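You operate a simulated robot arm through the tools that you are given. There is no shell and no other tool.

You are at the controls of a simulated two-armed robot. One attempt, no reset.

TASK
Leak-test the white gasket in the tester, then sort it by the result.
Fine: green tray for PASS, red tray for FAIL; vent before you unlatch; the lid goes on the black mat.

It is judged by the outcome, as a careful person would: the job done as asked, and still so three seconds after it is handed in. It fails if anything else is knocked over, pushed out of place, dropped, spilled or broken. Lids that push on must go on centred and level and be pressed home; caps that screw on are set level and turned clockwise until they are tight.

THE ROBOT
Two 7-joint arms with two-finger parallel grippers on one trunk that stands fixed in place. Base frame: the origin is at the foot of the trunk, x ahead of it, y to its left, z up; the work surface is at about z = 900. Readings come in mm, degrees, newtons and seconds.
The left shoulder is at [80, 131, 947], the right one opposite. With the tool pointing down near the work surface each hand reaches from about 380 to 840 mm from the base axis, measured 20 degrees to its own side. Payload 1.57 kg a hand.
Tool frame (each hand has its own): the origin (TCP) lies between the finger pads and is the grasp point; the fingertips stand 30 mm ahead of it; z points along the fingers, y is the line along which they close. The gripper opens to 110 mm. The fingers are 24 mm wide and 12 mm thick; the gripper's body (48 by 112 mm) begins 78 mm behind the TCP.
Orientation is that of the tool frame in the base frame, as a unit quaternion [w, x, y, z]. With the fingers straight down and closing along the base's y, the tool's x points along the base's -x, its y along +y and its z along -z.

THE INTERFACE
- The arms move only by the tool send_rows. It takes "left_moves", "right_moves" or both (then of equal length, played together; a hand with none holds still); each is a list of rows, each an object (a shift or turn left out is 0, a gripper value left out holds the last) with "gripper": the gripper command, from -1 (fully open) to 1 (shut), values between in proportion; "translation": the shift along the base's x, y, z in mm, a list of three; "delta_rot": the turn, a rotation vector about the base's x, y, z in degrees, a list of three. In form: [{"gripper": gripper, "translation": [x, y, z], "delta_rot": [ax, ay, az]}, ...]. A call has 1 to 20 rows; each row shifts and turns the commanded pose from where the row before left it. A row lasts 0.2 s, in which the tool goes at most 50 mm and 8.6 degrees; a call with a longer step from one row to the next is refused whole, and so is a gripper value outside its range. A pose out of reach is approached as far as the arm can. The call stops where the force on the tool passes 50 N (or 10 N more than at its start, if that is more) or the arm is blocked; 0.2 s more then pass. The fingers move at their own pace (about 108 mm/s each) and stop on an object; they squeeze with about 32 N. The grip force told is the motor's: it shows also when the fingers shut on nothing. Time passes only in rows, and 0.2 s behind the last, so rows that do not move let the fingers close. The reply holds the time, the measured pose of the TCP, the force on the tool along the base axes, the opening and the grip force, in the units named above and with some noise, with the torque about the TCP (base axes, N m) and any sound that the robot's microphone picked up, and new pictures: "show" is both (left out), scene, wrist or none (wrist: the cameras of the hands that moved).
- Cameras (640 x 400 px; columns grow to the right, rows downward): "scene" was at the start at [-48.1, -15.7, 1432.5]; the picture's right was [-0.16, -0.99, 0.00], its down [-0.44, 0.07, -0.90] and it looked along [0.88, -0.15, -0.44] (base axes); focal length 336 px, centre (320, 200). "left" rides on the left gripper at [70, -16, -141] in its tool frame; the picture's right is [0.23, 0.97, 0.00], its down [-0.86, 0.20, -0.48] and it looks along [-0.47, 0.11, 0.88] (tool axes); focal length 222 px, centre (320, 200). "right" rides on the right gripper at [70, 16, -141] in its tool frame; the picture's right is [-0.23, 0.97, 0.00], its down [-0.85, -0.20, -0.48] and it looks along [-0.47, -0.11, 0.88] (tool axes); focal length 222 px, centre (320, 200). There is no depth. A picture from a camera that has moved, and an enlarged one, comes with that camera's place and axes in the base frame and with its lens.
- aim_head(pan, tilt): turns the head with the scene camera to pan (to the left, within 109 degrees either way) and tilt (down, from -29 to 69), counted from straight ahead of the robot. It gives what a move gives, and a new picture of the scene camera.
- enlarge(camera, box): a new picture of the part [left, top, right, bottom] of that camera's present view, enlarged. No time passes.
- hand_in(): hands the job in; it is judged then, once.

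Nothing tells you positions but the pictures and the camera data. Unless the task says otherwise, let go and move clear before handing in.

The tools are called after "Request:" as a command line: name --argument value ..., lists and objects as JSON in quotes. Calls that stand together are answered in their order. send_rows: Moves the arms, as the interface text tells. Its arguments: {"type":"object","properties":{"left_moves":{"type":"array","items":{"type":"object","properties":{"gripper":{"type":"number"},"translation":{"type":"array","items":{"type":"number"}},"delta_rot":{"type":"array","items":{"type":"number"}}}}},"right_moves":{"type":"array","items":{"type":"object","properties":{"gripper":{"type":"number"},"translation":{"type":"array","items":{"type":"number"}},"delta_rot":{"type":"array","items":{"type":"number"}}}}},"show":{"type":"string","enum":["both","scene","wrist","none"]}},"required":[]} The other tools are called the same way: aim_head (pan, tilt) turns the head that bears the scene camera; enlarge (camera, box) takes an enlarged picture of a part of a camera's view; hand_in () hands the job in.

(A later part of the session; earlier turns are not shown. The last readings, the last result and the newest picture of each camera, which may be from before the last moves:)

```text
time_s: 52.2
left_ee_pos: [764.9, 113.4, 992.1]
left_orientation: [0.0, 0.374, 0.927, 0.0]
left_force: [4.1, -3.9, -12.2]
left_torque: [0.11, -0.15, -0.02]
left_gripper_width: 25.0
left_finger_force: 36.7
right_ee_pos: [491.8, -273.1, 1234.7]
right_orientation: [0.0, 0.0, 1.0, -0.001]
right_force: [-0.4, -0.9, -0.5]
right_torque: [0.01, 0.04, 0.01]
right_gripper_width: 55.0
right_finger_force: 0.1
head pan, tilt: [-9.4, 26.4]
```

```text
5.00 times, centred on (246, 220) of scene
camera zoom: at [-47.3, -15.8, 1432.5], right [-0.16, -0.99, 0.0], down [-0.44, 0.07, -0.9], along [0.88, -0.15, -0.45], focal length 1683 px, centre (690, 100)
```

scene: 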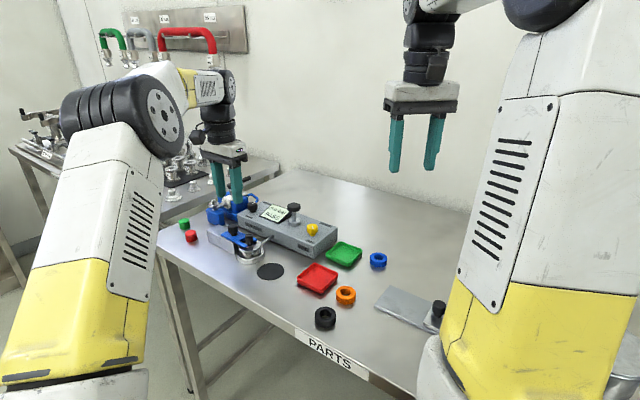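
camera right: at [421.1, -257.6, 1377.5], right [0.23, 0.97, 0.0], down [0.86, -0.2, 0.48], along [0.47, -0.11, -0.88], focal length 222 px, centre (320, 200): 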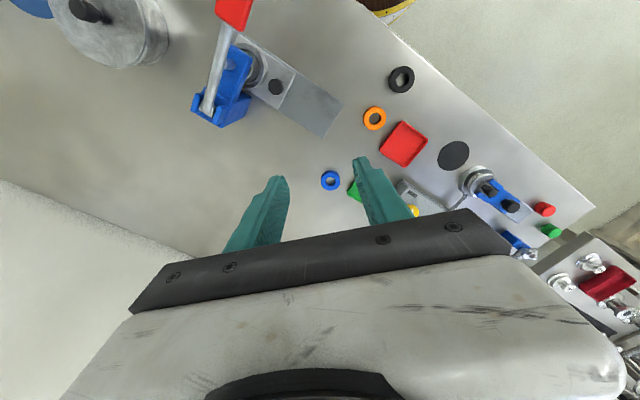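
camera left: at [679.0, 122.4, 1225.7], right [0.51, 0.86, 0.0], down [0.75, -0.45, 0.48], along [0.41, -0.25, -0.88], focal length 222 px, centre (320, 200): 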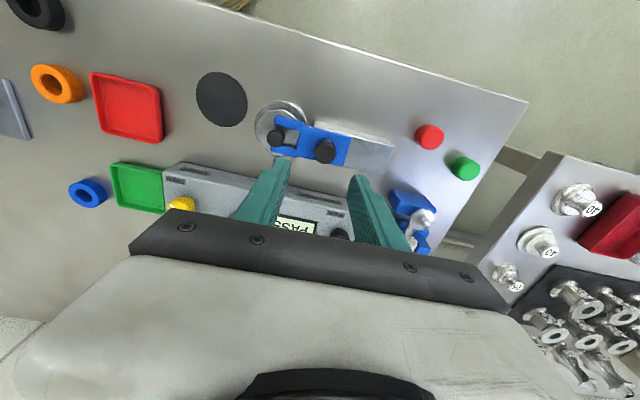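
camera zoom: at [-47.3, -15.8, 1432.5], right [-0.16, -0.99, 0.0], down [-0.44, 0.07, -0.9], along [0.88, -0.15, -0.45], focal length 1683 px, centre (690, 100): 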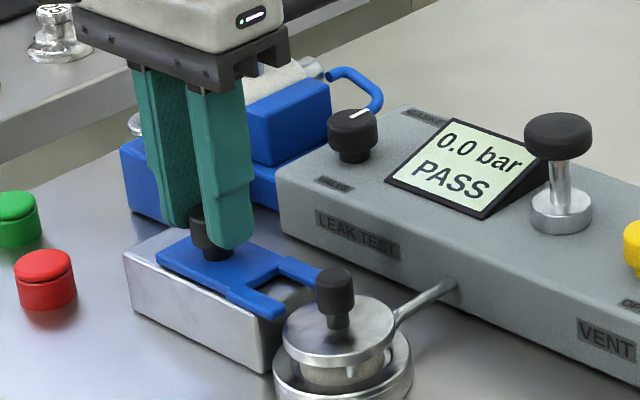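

The fork is nearly clear of the lid. A bit further to be fully clear.

Request:
send_rows --left_moves '[{"gripper": 1, "translation": [2.8, 2.85, 0.5]}, {"translation": [2.8, 2.85, 0.5]}, {"translation": [2.1, 2.1, 0]}, {}]' --show "none"

Request:
enlarge --camera "left" --box '[220, 90, 380, 190]'

Request:
enlarge --camera "scene" --box '[198, 180, 294, 260]'

```text
time_s: 53.2
left_ee_pos: [772.3, 122.0, 992.0]
left_orientation: [-0.001, 0.375, 0.927, -0.001]
left_force: [10.7, -11.0, -21.9]
left_torque: [-0.09, -0.48, 0.08]
left_gripper_width: 25.0
left_finger_force: 36.6
right_ee_pos: [490.8, -273.7, 1234.9]
right_orientation: [0.001, 0.0, 1.0, 0.0]
right_force: [-0.3, 0.3, -0.9]
right_torque: [-0.01, 0.02, -0.03]
right_gripper_width: 55.1
right_finger_force: 0.1
head pan, tilt: [-9.4, 26.4]
```

```text
4.00 times, centred on (300, 140) of left
camera zoom: at [713.0, 158.0, 1134.7], right [0.51, 0.86, 0.0], down [0.75, -0.45, 0.48], along [0.41, -0.25, -0.88], focal length 888 px, centre (400, 440)
```

zoom: 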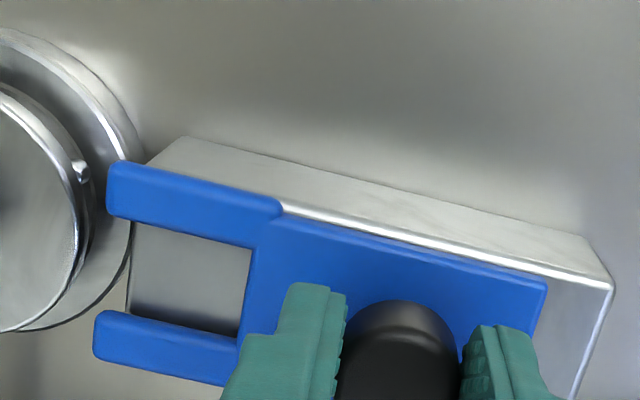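

```text
5.00 times, centred on (246, 220) of scene
camera zoom: at [-46.7, -16.1, 1432.6], right [-0.16, -0.99, 0.0], down [-0.44, 0.07, -0.9], along [0.88, -0.15, -0.45], focal length 1683 px, centre (690, 100)
```

zoom: 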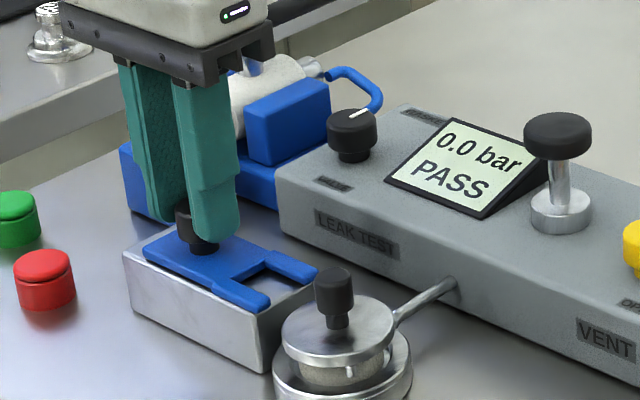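

The fork is now fully clear of the lid. I'll release the latch knob and lift off.

Request:
send_rows --left_moves '[{"gripper": 0.1}, {}, {"translation": [0, 0, 10]}, {"translation": [0, 0, 20]}, {"translation": [0, 0, 25]}, {}]' --show "none"

Request:
enlarge --camera "left" --box '[180, 80, 380, 205]'

Request:
enlarge --camera "scene" --box '[198, 200, 294, 270]'

```text
time_s: 54.6
left_ee_pos: [772.5, 122.4, 1050.3]
left_orientation: [0.0, 0.375, 0.927, 0.0]
left_force: [-0.7, -1.3, 0.5]
left_torque: [0.0, 0.03, -0.03]
left_gripper_width: 49.4
left_finger_force: 0.0
right_ee_pos: [491.8, -271.8, 1235.7]
right_orientation: [0.0, 0.001, 1.0, 0.0]
right_force: [-0.1, 0.8, -0.3]
right_torque: [0.02, -0.02, -0.01]
right_gripper_width: 55.0
right_finger_force: 0.0
head pan, tilt: [-9.4, 26.4]
```

```text
3.20 times, centred on (280, 142) of left
camera zoom: at [711.5, 158.9, 1191.9], right [0.51, 0.86, 0.0], down [0.75, -0.45, 0.48], along [0.41, -0.25, -0.88], focal length 711 px, centre (448, 384)
```

zoom: 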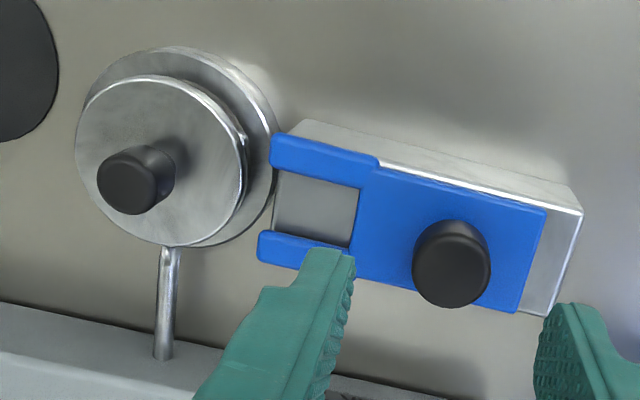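

```text
5.71 times, centred on (246, 235) of scene
camera zoom: at [-48.0, -15.7, 1432.5], right [-0.16, -0.99, 0.0], down [-0.44, 0.07, -0.9], along [0.88, -0.15, -0.45], focal length 1923 px, centre (743, 0)
```

zoom: 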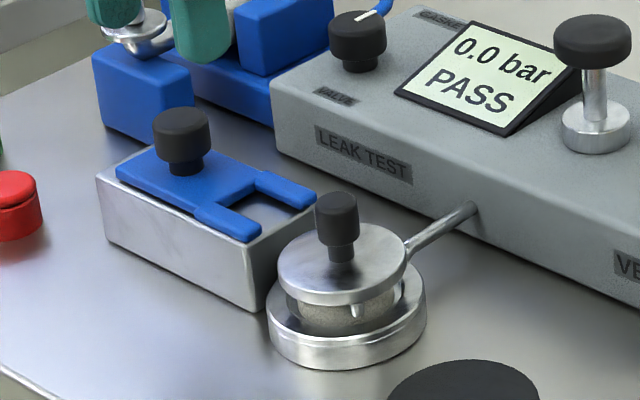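

The latch stays open and the lid knob is free. Next the left hand moves over the lid knob near (701, 45), turned so the fingers close across the block direction, clear of the fork.

Request:
send_rows --left_moves '[{"gripper": 0.1, "translation": [-6.5, -7, 1], "delta_rot": [0, 0, 8.2]}, {"translation": [-6.5, -7, 0], "delta_rot": [0, 0, 8.2]}, {"translation": [-6.5, -7, 0], "delta_rot": [0, 0, 8.2]}, {"translation": [-6.5, -7, 0], "delta_rot": [0, 0, 8.2]}, {"translation": [-6.5, -7, 0], "delta_rot": [0, 0, 8.2]}, {"translation": [-6.5, -7, 0], "delta_rot": [0, 0, 8.2]}, {"translation": [-6.5, -7, 0], "delta_rot": [0, 0, 8.2]}, {"translation": [-6.5, -7, 0], "delta_rot": [0, 0, 8.2]}, {"translation": [-6.5, -7, 0], "delta_rot": [0, 0, 8.2]}, {"translation": [-6.5, -7, 0], "delta_rot": [0, 0, 8.2]}, {"translation": [-6.5, -7, 0], "delta_rot": [0, 0, 8.0]}, {}]' --show "both"

Request:
enlarge --camera "left" --box '[240, 100, 400, 200]'

Request:
enlarge --camera "scene" --box '[198, 180, 294, 270]'

```text
time_s: 57.2
left_ee_pos: [699.5, 44.9, 1048.5]
left_orientation: [0.0, -0.392, 0.92, -0.001]
left_force: [-0.5, -0.1, -0.3]
left_torque: [0.02, 0.0, -0.01]
left_gripper_width: 49.8
left_finger_force: 0.1
right_ee_pos: [490.6, -272.6, 1234.6]
right_orientation: [0.0, 0.0, 1.0, 0.0]
right_force: [0.3, -0.5, -0.4]
right_torque: [-0.01, 0.02, 0.04]
right_gripper_width: 55.0
right_finger_force: 0.0
head pan, tilt: [-9.4, 26.4]
camera left: at [664.5, -16.6, 1191.8], right [-0.86, 0.51, 0.0], down [0.45, 0.75, 0.48], along [0.24, 0.41, -0.88], focal length 222 px, centre (320, 200)
```

scene: 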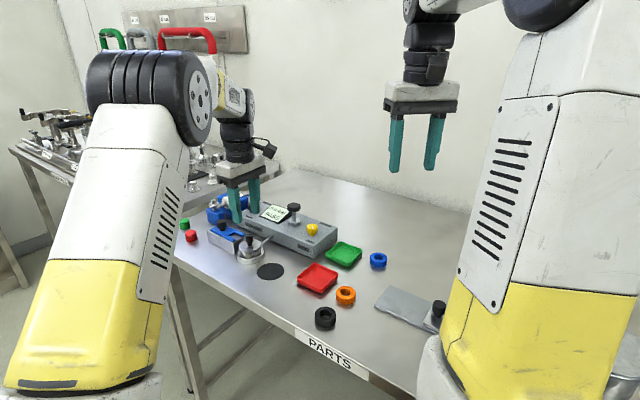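
left: 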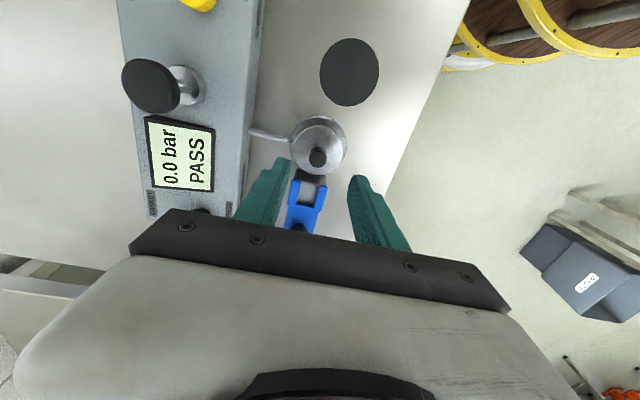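

```text
4.00 times, centred on (320, 150) of left
camera zoom: at [664.5, -16.6, 1191.8], right [-0.86, 0.51, 0.0], down [0.45, 0.75, 0.48], along [0.24, 0.41, -0.88], focal length 888 px, centre (320, 400)
```

zoom: 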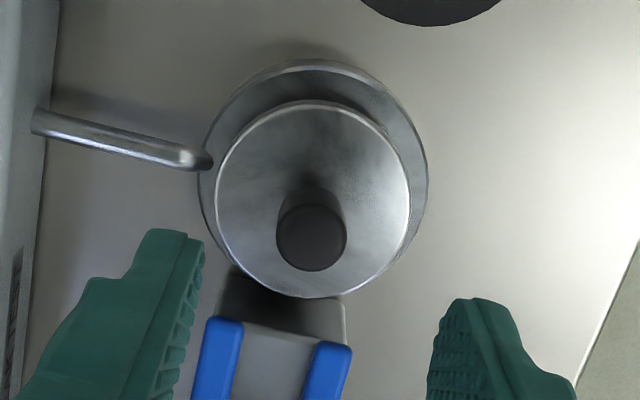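

```text
4.44 times, centred on (246, 225) of scene
camera zoom: at [-48.0, -15.7, 1432.5], right [-0.16, -0.99, 0.0], down [-0.44, 0.07, -0.9], along [0.88, -0.15, -0.45], focal length 1496 px, centre (649, 89)
```

zoom: 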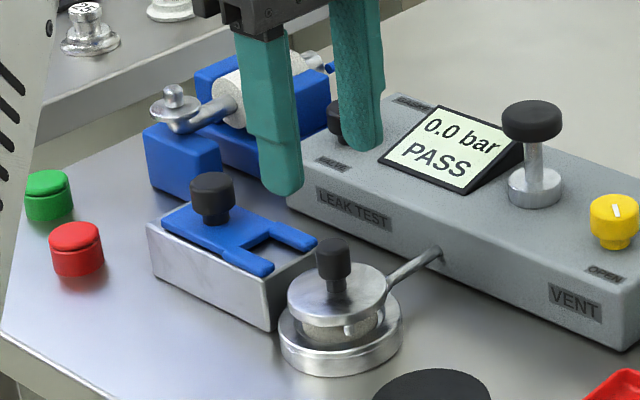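

The knob is within 2 mm of centre. I'll correct, descend in steps to TCP z ≈ 974 and close on the lid knob.

Request:
send_rows --left_moves '[{"gripper": 0.1, "translation": [1.7, -0.5, -20]}, {"translation": [0, 0, -20]}, {"translation": [0, 0, -15]}, {"translation": [0, 0, -12]}, {"translation": [0, 0, -7]}, {"gripper": 1}, {}, {}]' --show "none"

Request:
enlarge --camera "left" --box '[240, 100, 400, 200]'

Request:
enlarge --camera "scene" --box '[198, 180, 294, 270]'

```text
time_s: 59.0
left_ee_pos: [701.4, 44.4, 975.1]
left_orientation: [0.0, -0.391, 0.92, 0.0]
left_force: [1.5, -0.1, 0.7]
left_torque: [-0.01, -0.03, -0.04]
left_gripper_width: 18.2
left_finger_force: 32.3
right_ee_pos: [489.6, -272.4, 1235.4]
right_orientation: [0.0, 0.0, 1.0, -0.001]
right_force: [-0.5, 0.4, 0.4]
right_torque: [0.0, -0.01, 0.06]
right_gripper_width: 54.7
right_finger_force: 0.1
head pan, tilt: [-9.4, 26.4]
```

```text
4.00 times, centred on (320, 150) of left
camera zoom: at [666.1, -17.0, 1117.5], right [-0.86, 0.51, 0.0], down [0.45, 0.75, 0.48], along [0.25, 0.41, -0.88], focal length 888 px, centre (320, 400)
```

zoom: 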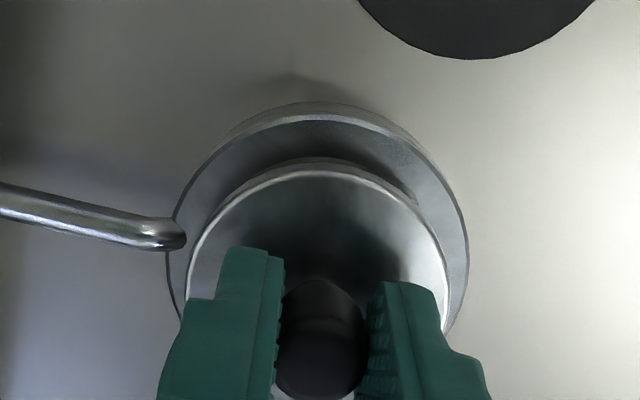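

```text
4.44 times, centred on (246, 225) of scene
camera zoom: at [-47.9, -15.7, 1432.5], right [-0.16, -0.99, 0.0], down [-0.44, 0.07, -0.9], along [0.88, -0.15, -0.45], focal length 1496 px, centre (649, 89)
```

zoom: 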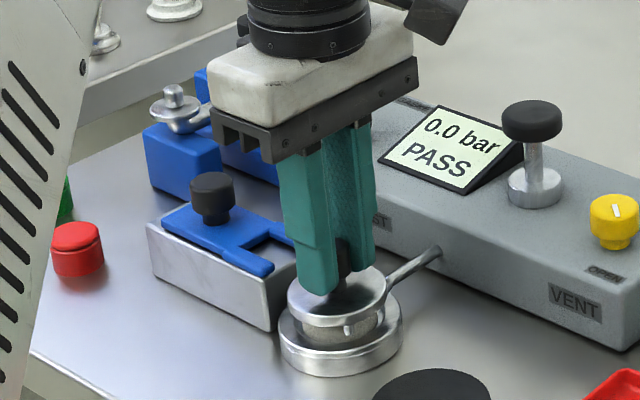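

The lid knob is held at 18.2 mm. I'll lift gently straight up and check force.

Request:
send_rows --left_moves '[{"gripper": 1, "translation": [0, 0, 4]}, {"translation": [0, 0, 5]}, {"translation": [0, 0, 6]}, {}]' --show "none"

Request:
enlarge --camera "scene" --box '[198, 180, 294, 270]'

Request:
enlarge --camera "left" --box '[240, 100, 400, 200]'

```text
time_s: 60.0
left_ee_pos: [701.4, 43.9, 991.8]
left_orientation: [0.0, -0.39, 0.921, -0.001]
left_force: [0.6, -0.3, 0.6]
left_torque: [-0.04, -0.04, 0.03]
left_gripper_width: 17.8
left_finger_force: 31.6
right_ee_pos: [490.7, -271.5, 1235.9]
right_orientation: [0.0, 0.0, 1.0, -0.001]
right_force: [-0.6, -0.6, -0.2]
right_torque: [-0.03, 0.0, 0.0]
right_gripper_width: 55.2
right_finger_force: 0.1
head pan, tilt: [-9.4, 26.4]
```

```text
4.44 times, centred on (246, 225) of scene
camera zoom: at [-48.0, -15.7, 1432.5], right [-0.16, -0.99, 0.0], down [-0.44, 0.07, -0.9], along [0.88, -0.15, -0.45], focal length 1496 px, centre (649, 89)
```

zoom: 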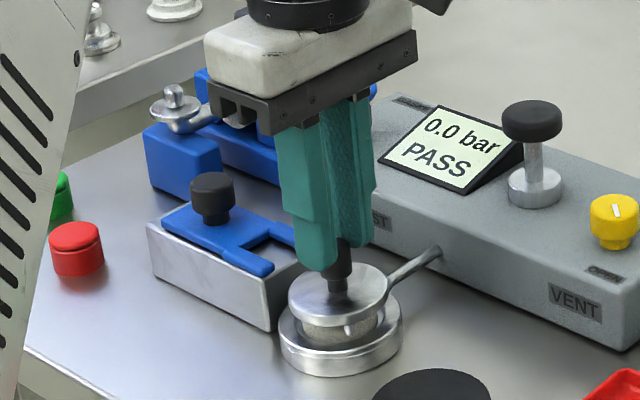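

```text
4.00 times, centred on (320, 150) of left
camera zoom: at [666.2, -17.6, 1133.9], right [-0.86, 0.51, 0.0], down [0.45, 0.75, 0.48], along [0.25, 0.41, -0.88], focal length 888 px, centre (320, 400)
```

zoom: 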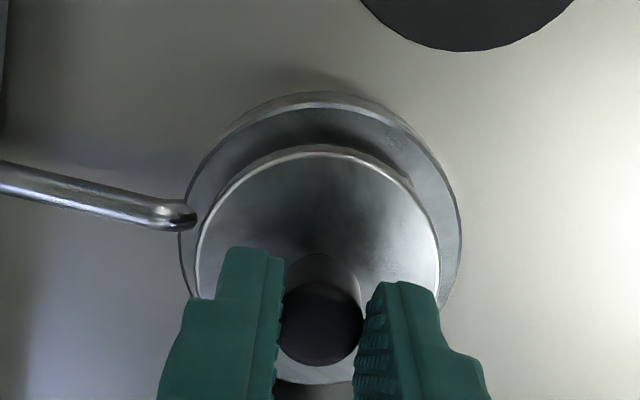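

The fingers slid up the knob and the lid did not rise, so something still retains it. I'll look more closely at how it is held.

Request:
enlarge --camera "scene" --box '[250, 230, 298, 268]'

Request:
enlarge --camera "left" --box '[275, 110, 365, 175]'

Request:
enlarge --camera "scene" --box '[220, 215, 300, 270]'

```text
10.53 times, centred on (274, 249) of scene
camera zoom: at [-48.0, -15.7, 1432.5], right [-0.16, -0.99, 0.0], down [-0.44, 0.07, -0.9], along [0.88, -0.15, -0.45], focal length 3542 px, centre (804, -316)
```

zoom: 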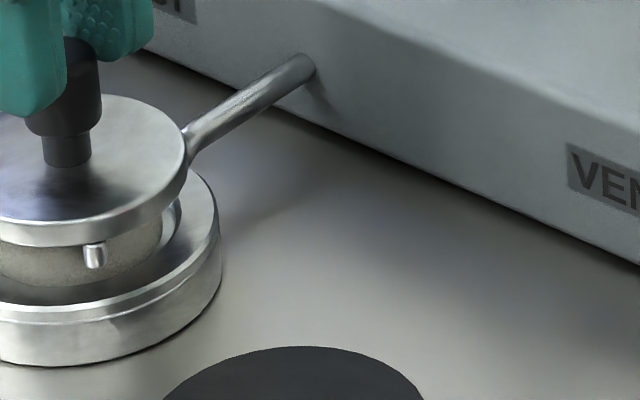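

```text
6.15 times, centred on (320, 142) of left
camera zoom: at [666.2, -17.6, 1133.9], right [-0.86, 0.51, 0.0], down [0.45, 0.75, 0.48], along [0.25, 0.41, -0.88], focal length 1367 px, centre (320, 554)
```

zoom: 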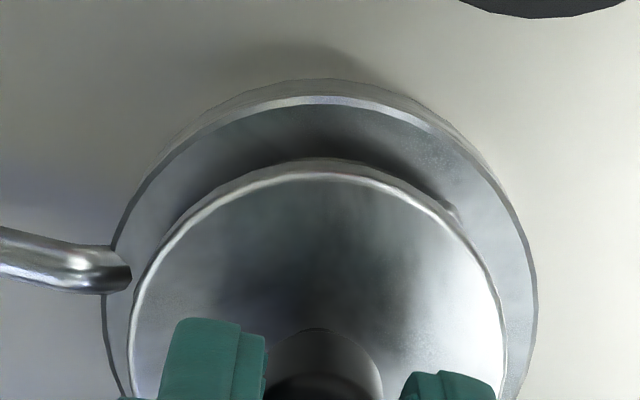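

```text
7.27 times, centred on (260, 242) of scene
camera zoom: at [-48.0, -15.7, 1432.5], right [-0.16, -0.99, 0.0], down [-0.44, 0.07, -0.9], along [0.88, -0.15, -0.45], focal length 2448 px, centre (756, -109)
```

zoom: 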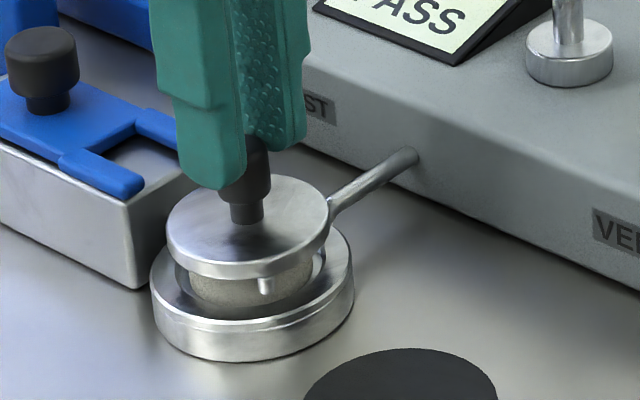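

The lid looks unchanged. I'll reopen, go back down, regrip, and pull in tiny increments while reading the force.

Request:
send_rows --left_moves '[{"gripper": 0.3}, {"translation": [0, 0, -8]}, {"translation": [0, 0, -9]}, {}, {"gripper": 1}, {}, {}]' --show "none"

Request:
send_rows --left_moves '[{"gripper": 1, "translation": [0, 0, 1.5]}]' --show "none"

Request:
send_rows --left_moves '[{"gripper": 1, "translation": [0, 0, 1.5]}]' --show "none"

Request:
enlarge --camera "scene" --box '[220, 215, 300, 270]'

```text
time_s: 61.6
left_ee_pos: [701.4, 44.0, 973.6]
left_orientation: [0.0, -0.391, 0.92, 0.0]
left_force: [1.2, -0.7, 0.1]
left_torque: [-0.04, -0.03, -0.02]
left_gripper_width: 17.9
left_finger_force: 32.4
right_ee_pos: [490.8, -272.4, 1236.2]
right_orientation: [0.001, 0.0, 1.0, 0.0]
right_force: [0.1, 0.5, 0.0]
right_torque: [-0.01, -0.01, 0.02]
right_gripper_width: 55.1
right_finger_force: 0.2
head pan, tilt: [-9.4, 26.4]
```

```text
time_s: 62.0
left_ee_pos: [701.3, 43.6, 975.3]
left_orientation: [0.0, -0.391, 0.921, 0.001]
left_force: [-0.3, 0.8, 0.4]
left_torque: [0.03, 0.0, 0.0]
left_gripper_width: 18.0
left_finger_force: 31.8
right_ee_pos: [490.5, -273.6, 1235.5]
right_orientation: [0.001, 0.0, 1.0, 0.0]
right_force: [-0.4, 1.1, 0.4]
right_torque: [0.01, 0.02, -0.02]
right_gripper_width: 55.1
right_finger_force: 0.0
head pan, tilt: [-9.4, 26.4]
```

```text
time_s: 62.4
left_ee_pos: [701.9, 43.6, 975.7]
left_orientation: [0.001, -0.391, 0.92, 0.0]
left_force: [-0.5, 0.9, -1.9]
left_torque: [-0.01, -0.02, 0.02]
left_gripper_width: 18.0
left_finger_force: 32.1
right_ee_pos: [491.3, -272.7, 1236.1]
right_orientation: [0.0, 0.0, 1.0, 0.0]
right_force: [0.0, 0.0, -0.4]
right_torque: [0.01, -0.03, 0.0]
right_gripper_width: 55.0
right_finger_force: 0.0
head pan, tilt: [-9.4, 26.4]
```

```text
7.27 times, centred on (260, 242) of scene
camera zoom: at [-47.9, -15.7, 1432.5], right [-0.16, -0.99, 0.0], down [-0.44, 0.07, -0.9], along [0.88, -0.15, -0.45], focal length 2448 px, centre (756, -109)
```

zoom: 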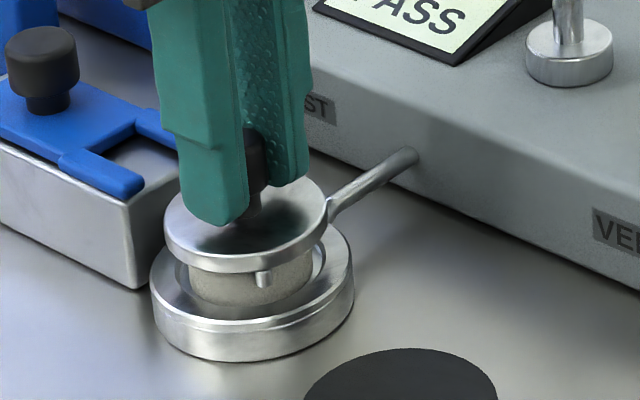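

This time the lid has risen about 2–3 mm with the hand and the load is only about 2 N. I'll keep lifting slowly and watch.

Request:
send_rows --left_moves '[{"gripper": 1, "translation": [0, 0, 1.5]}, {"translation": [0, 0, 1.5]}]' --show "none"

Request:
enlarge --camera "scene" --box '[220, 215, 300, 270]'

```text
time_s: 63.0
left_ee_pos: [703.7, 45.1, 978.8]
left_orientation: [0.0, -0.391, 0.921, 0.0]
left_force: [0.3, 0.4, -1.8]
left_torque: [0.03, 0.0, 0.0]
left_gripper_width: 18.3
left_finger_force: 32.4
right_ee_pos: [490.0, -272.5, 1236.2]
right_orientation: [0.0, 0.0, 1.0, 0.0]
right_force: [-0.7, 0.0, -0.7]
right_torque: [0.01, 0.01, 0.02]
right_gripper_width: 54.8
right_finger_force: 0.1
head pan, tilt: [-9.4, 26.4]
```

```text
7.27 times, centred on (260, 242) of scene
camera zoom: at [-47.9, -15.7, 1432.5], right [-0.16, -0.99, 0.0], down [-0.44, 0.07, -0.9], along [0.88, -0.15, -0.45], focal length 2448 px, centre (756, -109)
```

zoom: 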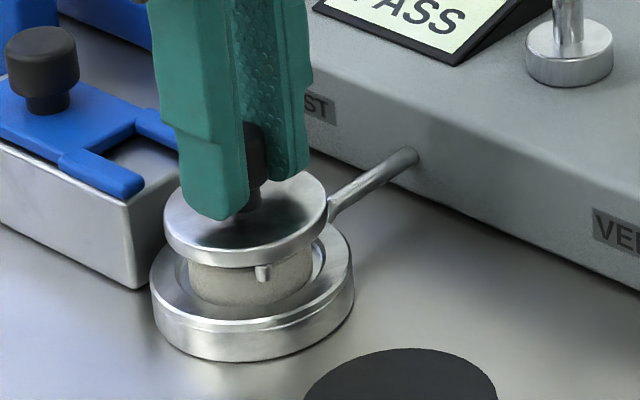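

The lid is following and the gasket is staying in the cup. I continue slowly.

Request:
send_rows --left_moves '[{"gripper": 1, "translation": [0, 0, 2]}, {"translation": [0, 0, 2]}, {"translation": [0, 0, 2]}, {"translation": [0, 0, 2]}]' --show "none"

Request:
enlarge --camera "scene" --box '[220, 215, 300, 270]'

```text
time_s: 64.0
left_ee_pos: [703.1, 44.2, 987.0]
left_orientation: [-0.001, -0.391, 0.92, 0.0]
left_force: [0.3, -0.2, -0.6]
left_torque: [-0.02, 0.01, 0.01]
left_gripper_width: 18.0
left_finger_force: 31.9
right_ee_pos: [490.4, -271.7, 1236.1]
right_orientation: [0.0, -0.001, 1.0, 0.0]
right_force: [-0.4, -0.4, -0.1]
right_torque: [-0.03, 0.0, 0.0]
right_gripper_width: 54.8
right_finger_force: 0.1
head pan, tilt: [-9.4, 26.4]
```

```text
7.27 times, centred on (260, 242) of scene
camera zoom: at [-47.9, -15.7, 1432.5], right [-0.16, -0.99, 0.0], down [-0.44, 0.07, -0.9], along [0.88, -0.15, -0.45], focal length 2448 px, centre (756, -109)
```

zoom: 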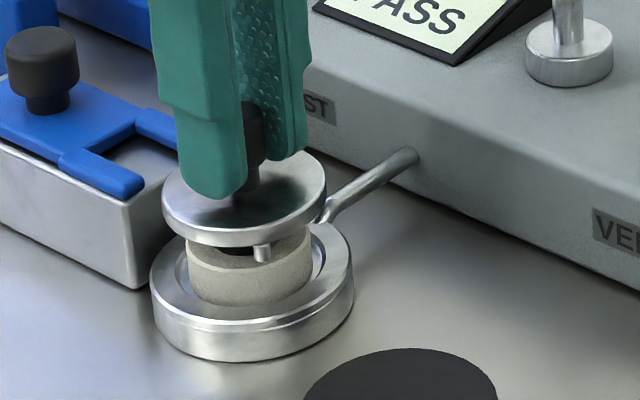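

The lid is clear of the gasket, which stays in the cup as a hollow ring. I'll raise 20 mm more and then move slowly toward the mat near (638, -4).

Request:
send_rows --left_moves '[{"gripper": 1, "translation": [0, 0, 3]}, {"translation": [0, 0, 3]}, {"translation": [0, 0, 4]}, {"translation": [0, 0, 4]}, {"translation": [0, 0, 4]}, {"translation": [0, 0, 3]}, {}]' --show "none"

Request:
enlarge --camera "scene" --box '[220, 205, 310, 270]'

Request:
enlarge --camera "left" --box '[220, 50, 440, 200]'

```text
time_s: 65.6
left_ee_pos: [702.2, 44.2, 1007.9]
left_orientation: [-0.001, -0.39, 0.921, 0.001]
left_force: [-0.7, -0.8, -1.8]
left_torque: [0.01, 0.01, -0.01]
left_gripper_width: 18.2
left_finger_force: 32.1
right_ee_pos: [489.3, -272.0, 1236.5]
right_orientation: [0.0, 0.0, 1.0, 0.0]
right_force: [0.2, 0.1, -0.4]
right_torque: [0.01, -0.01, 0.01]
right_gripper_width: 55.1
right_finger_force: 0.1
head pan, tilt: [-9.4, 26.4]
```

```text
6.15 times, centred on (265, 238) of scene
camera zoom: at [-47.9, -15.7, 1432.5], right [-0.16, -0.99, 0.0], down [-0.44, 0.07, -0.9], along [0.88, -0.15, -0.45], focal length 2071 px, centre (658, -31)
```

zoom: 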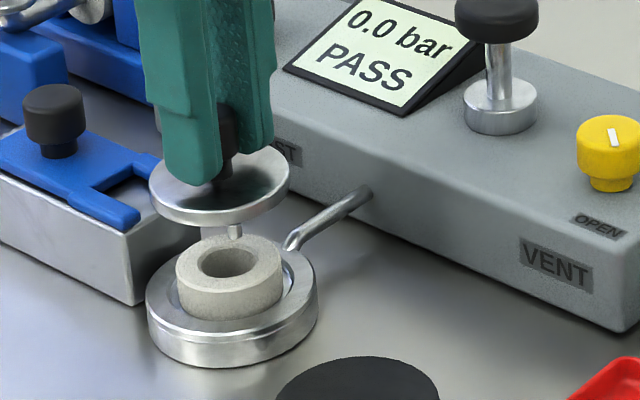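

```text
2.67 times, centred on (330, 125) of left
camera zoom: at [667.0, -17.3, 1151.0], right [-0.86, 0.51, 0.0], down [0.45, 0.75, 0.48], along [0.25, 0.41, -0.88], focal length 592 px, centre (293, 400)
```

zoom: 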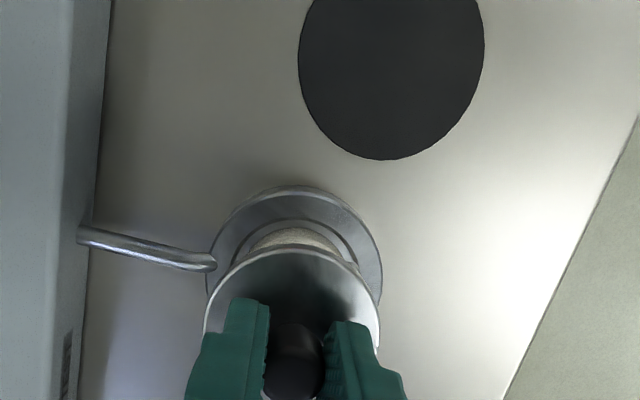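

The lid is held level, and the whole gasket ring is visible in the cup. Moving slowly over the mat.

Request:
send_rows --left_moves '[{"gripper": 1, "translation": [-4, -3, 0]}, {"translation": [-7, -5.3, 0]}, {"translation": [-9, -6.8, 0]}, {"translation": [-9, -6.8, 0]}, {"translation": [-9, -6.8, 0]}, {"translation": [-9, -6.8, 0]}, {"translation": [-8, -6, 0]}, {"translation": [-5, -4, 0]}, {"translation": [-3, -2.5, 0]}, {}]' --show "both"

Request:
enlarge --camera "scene" --box '[220, 220, 324, 290]'

Request:
enlarge --camera "left" --box '[240, 100, 400, 200]'

```text
time_s: 67.8
left_ee_pos: [637.6, -4.2, 1007.8]
left_orientation: [0.0, -0.391, 0.92, 0.0]
left_force: [-0.3, 0.1, -1.8]
left_torque: [0.01, 0.01, -0.02]
left_gripper_width: 17.8
left_finger_force: 32.8
right_ee_pos: [490.3, -272.8, 1235.9]
right_orientation: [0.001, 0.0, 1.0, 0.0]
right_force: [0.4, -0.2, -0.1]
right_torque: [0.03, 0.01, -0.01]
right_gripper_width: 54.9
right_finger_force: 0.1
head pan, tilt: [-9.4, 26.4]
camera left: at [603.0, -66.1, 1151.2], right [-0.86, 0.51, 0.0], down [0.45, 0.75, 0.48], along [0.25, 0.41, -0.88], focal length 222 px, centre (320, 200)
```

scene: 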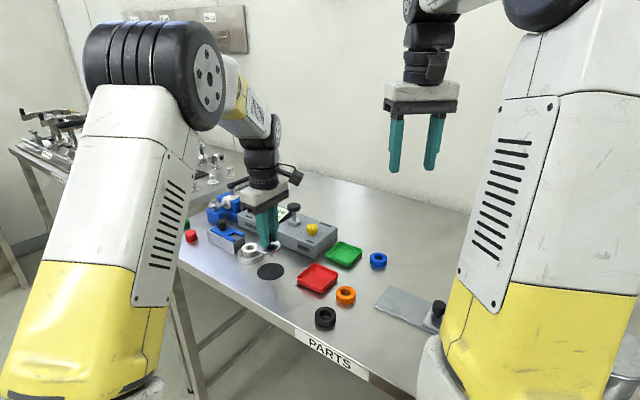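
left: 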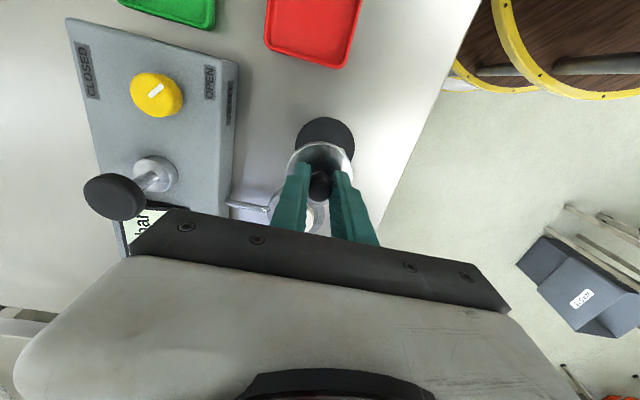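

```text
5.71 times, centred on (272, 255) of scene
camera zoom: at [-48.0, -15.7, 1432.5], right [-0.16, -0.99, 0.0], down [-0.44, 0.07, -0.9], along [0.88, -0.15, -0.45], focal length 1923 px, centre (594, -114)
```

zoom: 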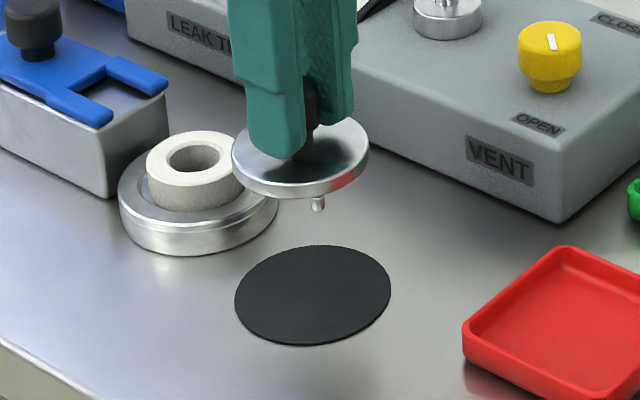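

```text
4.00 times, centred on (320, 150) of left
camera zoom: at [603.0, -66.1, 1151.2], right [-0.86, 0.51, 0.0], down [0.45, 0.75, 0.48], along [0.25, 0.41, -0.88], focal length 888 px, centre (320, 400)
```

zoom: 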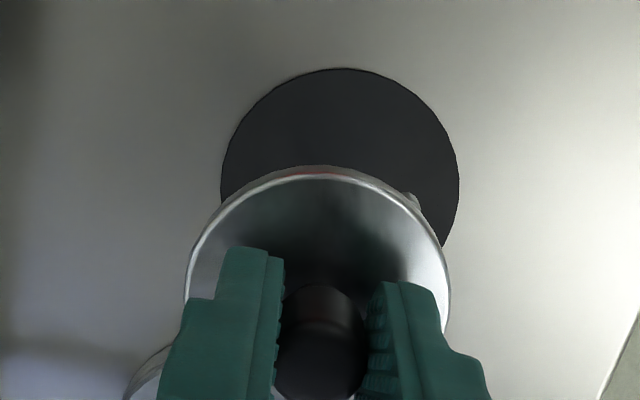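

Both cameras put the mat centre near (634, -4), so I need to shift about 3.5 mm toward the robot. I'll do that while lowering partway and re-check.

Request:
send_rows --left_moves '[{"gripper": 1, "translation": [-3.5, 0, -4]}, {"translation": [0, 0, -8]}, {"translation": [0, 0, -8]}, {"translation": [0, 0, -8]}, {"translation": [0, 0, -6]}, {}]' --show "none"

Request:
enlarge --camera "scene" --box '[230, 230, 310, 290]'

Request:
enlarge --camera "left" --box '[240, 100, 400, 200]'

```text
time_s: 69.2
left_ee_pos: [636.1, -2.8, 973.9]
left_orientation: [0.001, -0.39, 0.921, 0.0]
left_force: [0.2, -0.1, -1.4]
left_torque: [0.02, 0.0, 0.02]
left_gripper_width: 18.3
left_finger_force: 31.6
right_ee_pos: [490.9, -272.5, 1236.5]
right_orientation: [0.0, 0.0, 1.0, 0.0]
right_force: [-0.1, 0.1, -0.3]
right_torque: [-0.02, -0.01, 0.01]
right_gripper_width: 55.1
right_finger_force: 0.0
head pan, tilt: [-9.4, 26.4]
```

```text
6.67 times, centred on (270, 260) of scene
camera zoom: at [-48.0, -15.7, 1432.5], right [-0.16, -0.99, 0.0], down [-0.44, 0.07, -0.9], along [0.88, -0.15, -0.45], focal length 2244 px, centre (653, -200)
```

zoom: 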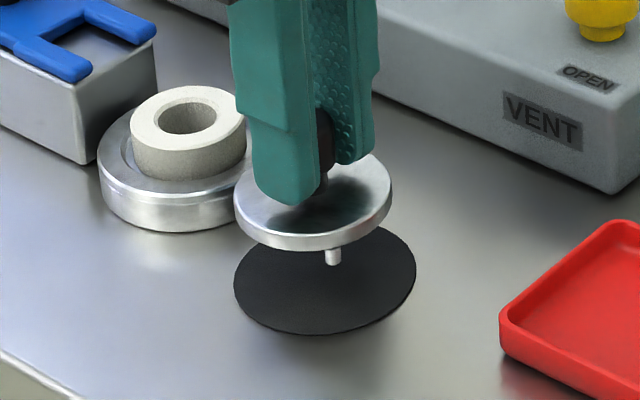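

```text
4.00 times, centred on (320, 150) of left
camera zoom: at [600.1, -64.6, 1116.1], right [-0.86, 0.51, 0.0], down [0.45, 0.75, 0.48], along [0.25, 0.41, -0.88], focal length 888 px, centre (320, 400)
```

zoom: 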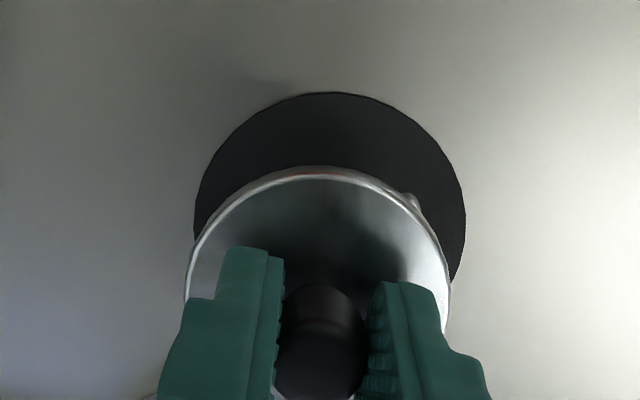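

Comparing both views, the lid centre is about 5 mm too far in x and 2 mm too far in +y relative to the mat. I'll shift by (-5, -2) and lower a bit more.

Request:
send_rows --left_moves '[{"gripper": 1, "translation": [-2.5, -1, 0]}, {"translation": [-2.5, -1, -4]}, {"translation": [0, 0, -5]}, {}]' --show "none"

Request:
enlarge --camera "scene" --box '[230, 230, 310, 290]'

Request:
enlarge --camera "left" --box '[240, 100, 400, 200]'

```text
time_s: 70.2
left_ee_pos: [629.4, -5.4, 965.0]
left_orientation: [0.0, -0.391, 0.92, 0.0]
left_force: [0.4, 0.0, -2.1]
left_torque: [0.03, -0.01, 0.0]
left_gripper_width: 18.1
left_finger_force: 32.5
right_ee_pos: [490.3, -272.5, 1236.6]
right_orientation: [0.0, -0.001, 1.0, 0.0]
right_force: [-0.3, 0.2, 0.8]
right_torque: [-0.01, 0.02, 0.01]
right_gripper_width: 55.0
right_finger_force: 0.0
head pan, tilt: [-9.4, 26.4]
```

```text
6.67 times, centred on (270, 260) of scene
camera zoom: at [-48.0, -15.7, 1432.5], right [-0.16, -0.99, 0.0], down [-0.44, 0.07, -0.9], along [0.88, -0.15, -0.45], focal length 2244 px, centre (653, -200)
```

zoom: 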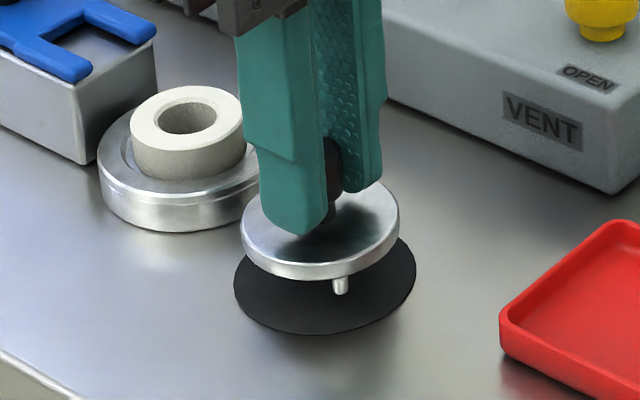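

```text
4.00 times, centred on (320, 150) of left
camera zoom: at [593.7, -66.5, 1107.8], right [-0.86, 0.51, 0.0], down [0.45, 0.75, 0.48], along [0.25, 0.41, -0.88], focal length 888 px, centre (320, 400)
```

zoom: 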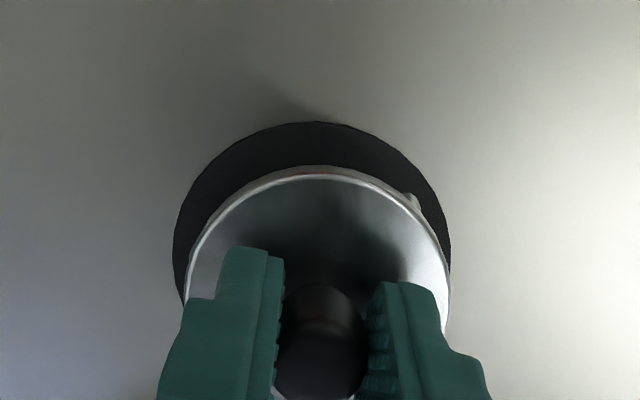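

The alignment is now within about 1.5 mm. I'll nudge (+1, -0.5) and lower in small steps, watching for contact.

Request:
send_rows --left_moves '[{"gripper": 1, "translation": [1, -0.5, -2]}, {"translation": [0, 0, -2.5]}, {"translation": [0, 0, -2.5]}, {}]' --show "none"

Request:
enlarge --camera "scene" --box '[230, 230, 310, 290]'

```text
time_s: 71.2
left_ee_pos: [631.1, -6.6, 956.9]
left_orientation: [0.0, -0.391, 0.92, 0.0]
left_force: [0.2, 0.7, -1.2]
left_torque: [0.03, -0.05, -0.03]
left_gripper_width: 18.3
left_finger_force: 32.0
right_ee_pos: [490.9, -272.6, 1236.0]
right_orientation: [-0.001, 0.0, 1.0, 0.0]
right_force: [0.2, -0.5, 0.2]
right_torque: [-0.02, 0.03, -0.01]
right_gripper_width: 54.8
right_finger_force: 0.0
head pan, tilt: [-9.4, 26.4]
```

```text
6.67 times, centred on (270, 260) of scene
camera zoom: at [-48.0, -15.7, 1432.5], right [-0.16, -0.99, 0.0], down [-0.44, 0.07, -0.9], along [0.88, -0.15, -0.45], focal length 2244 px, centre (653, -200)
```

zoom: 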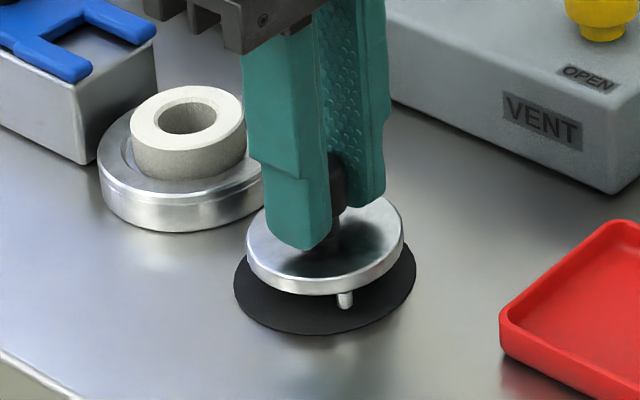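

The lid is laterally centred over the mat and hanging a few millimetres above it. I'll continue down in 2 mm steps until contact.

Request:
send_rows --left_moves '[{"gripper": 1, "translation": [0, 0, -2]}, {"translation": [0, 0, -2]}, {}]' --show "none"

Request:
enlarge --camera "scene" --box '[230, 230, 310, 290]'

Request:
enlarge --camera "left" --box '[240, 100, 400, 200]'

```text
time_s: 72.0
left_ee_pos: [631.3, -6.4, 954.6]
left_orientation: [0.0, -0.391, 0.92, 0.0]
left_force: [0.6, 0.6, -1.1]
left_torque: [-0.03, -0.02, -0.02]
left_gripper_width: 18.3
left_finger_force: 32.0
right_ee_pos: [491.6, -272.2, 1234.6]
right_orientation: [0.0, -0.001, 1.0, 0.0]
right_force: [-0.2, 0.2, -0.2]
right_torque: [0.01, 0.03, 0.04]
right_gripper_width: 54.8
right_finger_force: 0.1
head pan, tilt: [-9.4, 26.4]
```

```text
6.67 times, centred on (270, 260) of scene
camera zoom: at [-48.0, -15.7, 1432.5], right [-0.16, -0.99, 0.0], down [-0.44, 0.07, -0.9], along [0.88, -0.15, -0.45], focal length 2244 px, centre (653, -200)
```

zoom: 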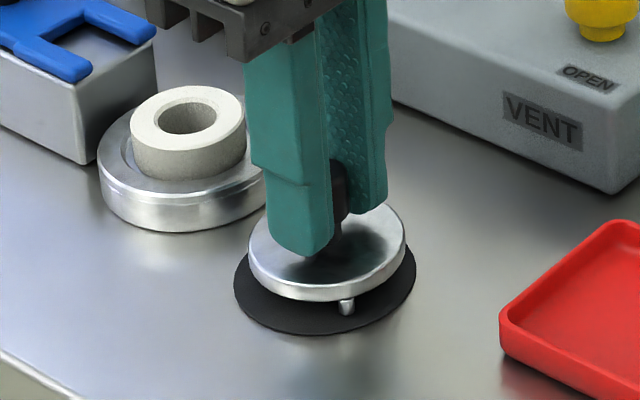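

```text
4.00 times, centred on (320, 150) of left
camera zoom: at [595.9, -68.2, 1096.4], right [-0.86, 0.51, 0.0], down [0.45, 0.75, 0.48], along [0.25, 0.41, -0.88], focal length 888 px, centre (320, 400)
```

zoom: 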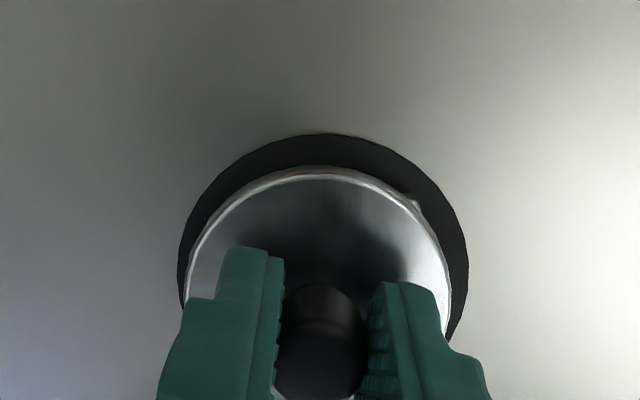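

Nearly there; a final nudge (-0.4, +1.2) and lower further in small steps.

Request:
send_rows --left_moves '[{"gripper": 1, "translation": [-0.4, 1.2, -1]}, {"translation": [0, 0, -2]}, {"translation": [0, 0, -2]}, {}]' --show "none"

Request:
enlarge --camera "scene" --box '[230, 230, 310, 290]'

```text
time_s: 73.0
left_ee_pos: [632.4, -5.6, 951.4]
left_orientation: [0.002, -0.391, 0.92, -0.001]
left_force: [-1.4, 0.6, 27.6]
left_torque: [0.11, 0.01, 0.03]
left_gripper_width: 18.5
left_finger_force: 32.4
right_ee_pos: [489.9, -273.1, 1234.9]
right_orientation: [0.0, 0.0, 1.0, 0.001]
right_force: [0.0, -0.3, -0.4]
right_torque: [-0.04, 0.0, -0.02]
right_gripper_width: 54.8
right_finger_force: 0.1
head pan, tilt: [-9.4, 26.4]
```

```text
6.67 times, centred on (270, 260) of scene
camera zoom: at [-49.0, -15.7, 1432.5], right [-0.16, -0.99, 0.0], down [-0.44, 0.07, -0.9], along [0.88, -0.15, -0.44], focal length 2244 px, centre (653, -200)
```

zoom: 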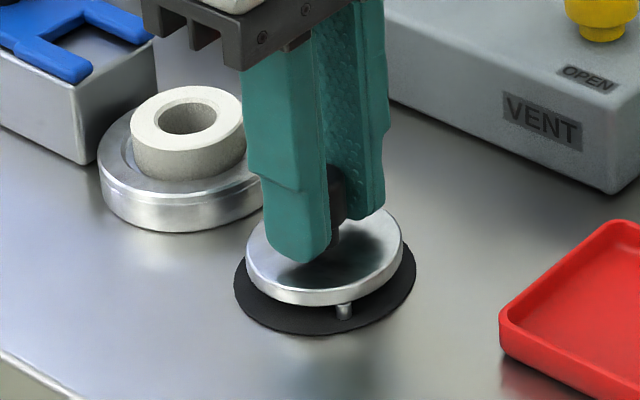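

The lid is resting on the mat (27 N contact), centred. I'll relieve the pressure by a millimetre and open the fingers.

Request:
send_rows --left_moves '[{"gripper": 1, "translation": [0, 0, 1.5]}, {"translation": [0, 0, 0.5]}]' --show "none"

Request:
send_rows --left_moves '[{"gripper": 0.4}, {}, {}]' --show "none"

Request:
enlarge --camera "scene" --box '[230, 230, 310, 290]'

```text
time_s: 73.6
left_ee_pos: [632.0, -5.4, 950.9]
left_orientation: [0.001, -0.391, 0.921, 0.0]
left_force: [10.2, 0.1, 10.3]
left_torque: [0.08, -0.33, -0.1]
left_gripper_width: 18.2
left_finger_force: 32.1
right_ee_pos: [491.4, -272.3, 1234.5]
right_orientation: [0.0, 0.0, 1.0, 0.0]
right_force: [-0.6, 0.3, -0.7]
right_torque: [0.0, -0.05, -0.03]
right_gripper_width: 55.0
right_finger_force: 0.0
head pan, tilt: [-9.4, 26.4]
```

```text
time_s: 74.4
left_ee_pos: [630.6, -5.2, 951.4]
left_orientation: [0.0, -0.391, 0.921, 0.0]
left_force: [-0.2, -1.4, -0.3]
left_torque: [-0.02, 0.01, -0.02]
left_gripper_width: 32.8
left_finger_force: 0.0
right_ee_pos: [490.6, -273.0, 1236.0]
right_orientation: [0.0, 0.001, 1.0, 0.0]
right_force: [1.1, -0.4, 0.0]
right_torque: [0.03, 0.01, 0.0]
right_gripper_width: 55.1
right_finger_force: 0.1
head pan, tilt: [-9.4, 26.4]
```

```text
6.67 times, centred on (270, 260) of scene
camera zoom: at [-48.1, -15.7, 1432.5], right [-0.16, -0.99, 0.0], down [-0.44, 0.07, -0.9], along [0.88, -0.15, -0.45], focal length 2244 px, centre (653, -200)
```

zoom: 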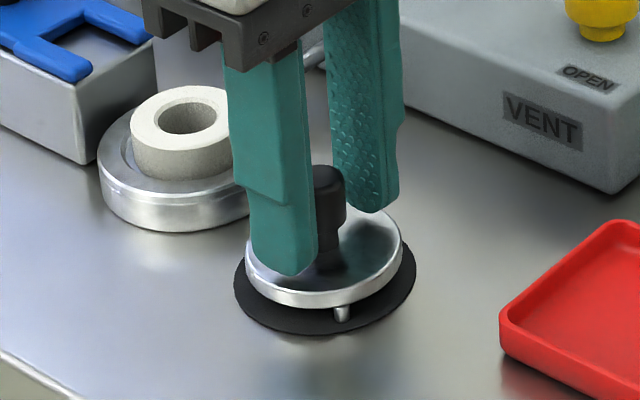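

The lid stands on the mat by itself. Lifting the left hand straight up.

Request:
send_rows --left_moves '[{"gripper": 0.4, "translation": [0, 0, 6]}, {"translation": [0, 0, 12]}, {"translation": [0, 0, 20]}, {"translation": [0, 0, 25]}, {"translation": [0, 0, 30]}, {}]' --show "both"

Request:
enlarge --camera "scene" --box '[220, 220, 300, 290]'

Request:
enlarge --camera "left" --box '[240, 100, 400, 200]'

```text
time_s: 75.8
left_ee_pos: [631.8, -6.0, 1046.0]
left_orientation: [-0.001, -0.391, 0.92, 0.001]
left_force: [-0.2, 0.9, 0.9]
left_torque: [0.0, 0.0, 0.0]
left_gripper_width: 32.9
left_finger_force: 0.2
right_ee_pos: [490.7, -273.2, 1235.7]
right_orientation: [0.0, 0.0, 1.0, -0.001]
right_force: [-0.1, 1.3, 0.0]
right_torque: [0.01, 0.0, 0.01]
right_gripper_width: 54.8
right_finger_force: 0.1
head pan, tilt: [-9.4, 26.4]
camera left: at [596.5, -67.2, 1187.8], right [-0.86, 0.51, 0.0], down [0.45, 0.75, 0.48], along [0.25, 0.41, -0.88], focal length 222 px, centre (320, 200)
```

scene: 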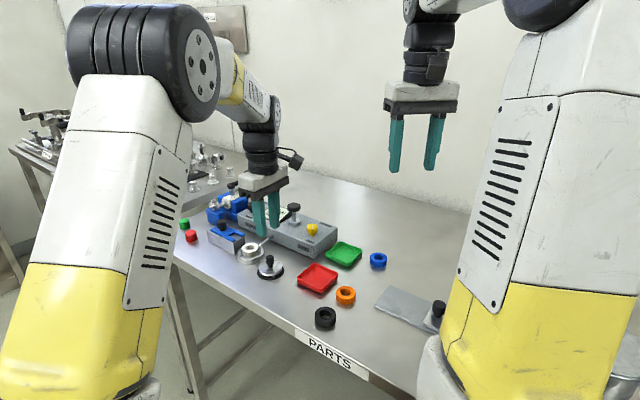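
left: 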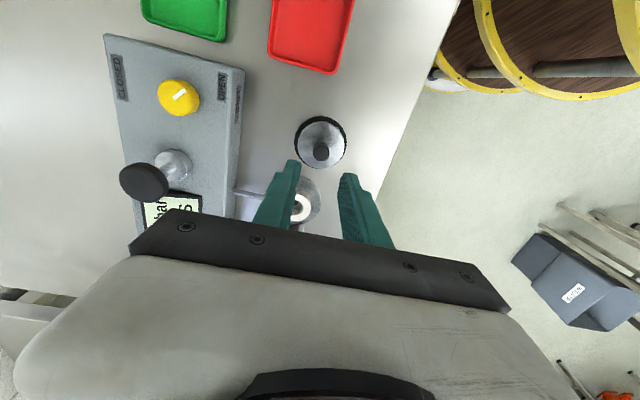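

```text
5.71 times, centred on (260, 255) of scene
camera zoom: at [-48.0, -15.7, 1432.5], right [-0.16, -0.99, 0.0], down [-0.44, 0.07, -0.9], along [0.88, -0.15, -0.45], focal length 1923 px, centre (663, -114)
```

zoom: 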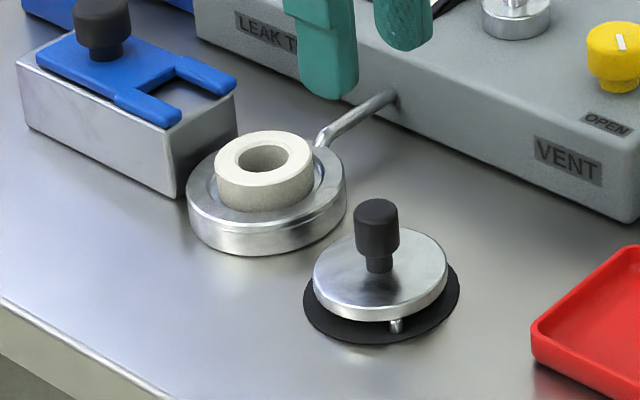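

```text
4.00 times, centred on (320, 150) of left
camera zoom: at [596.5, -67.2, 1187.8], right [-0.86, 0.51, 0.0], down [0.45, 0.75, 0.48], along [0.25, 0.41, -0.88], focal length 888 px, centre (320, 400)
```

zoom: 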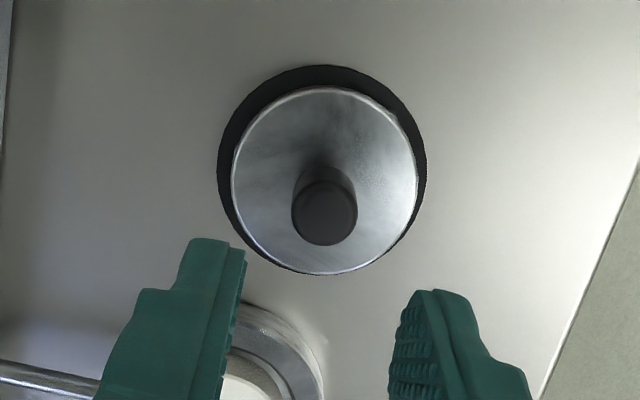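

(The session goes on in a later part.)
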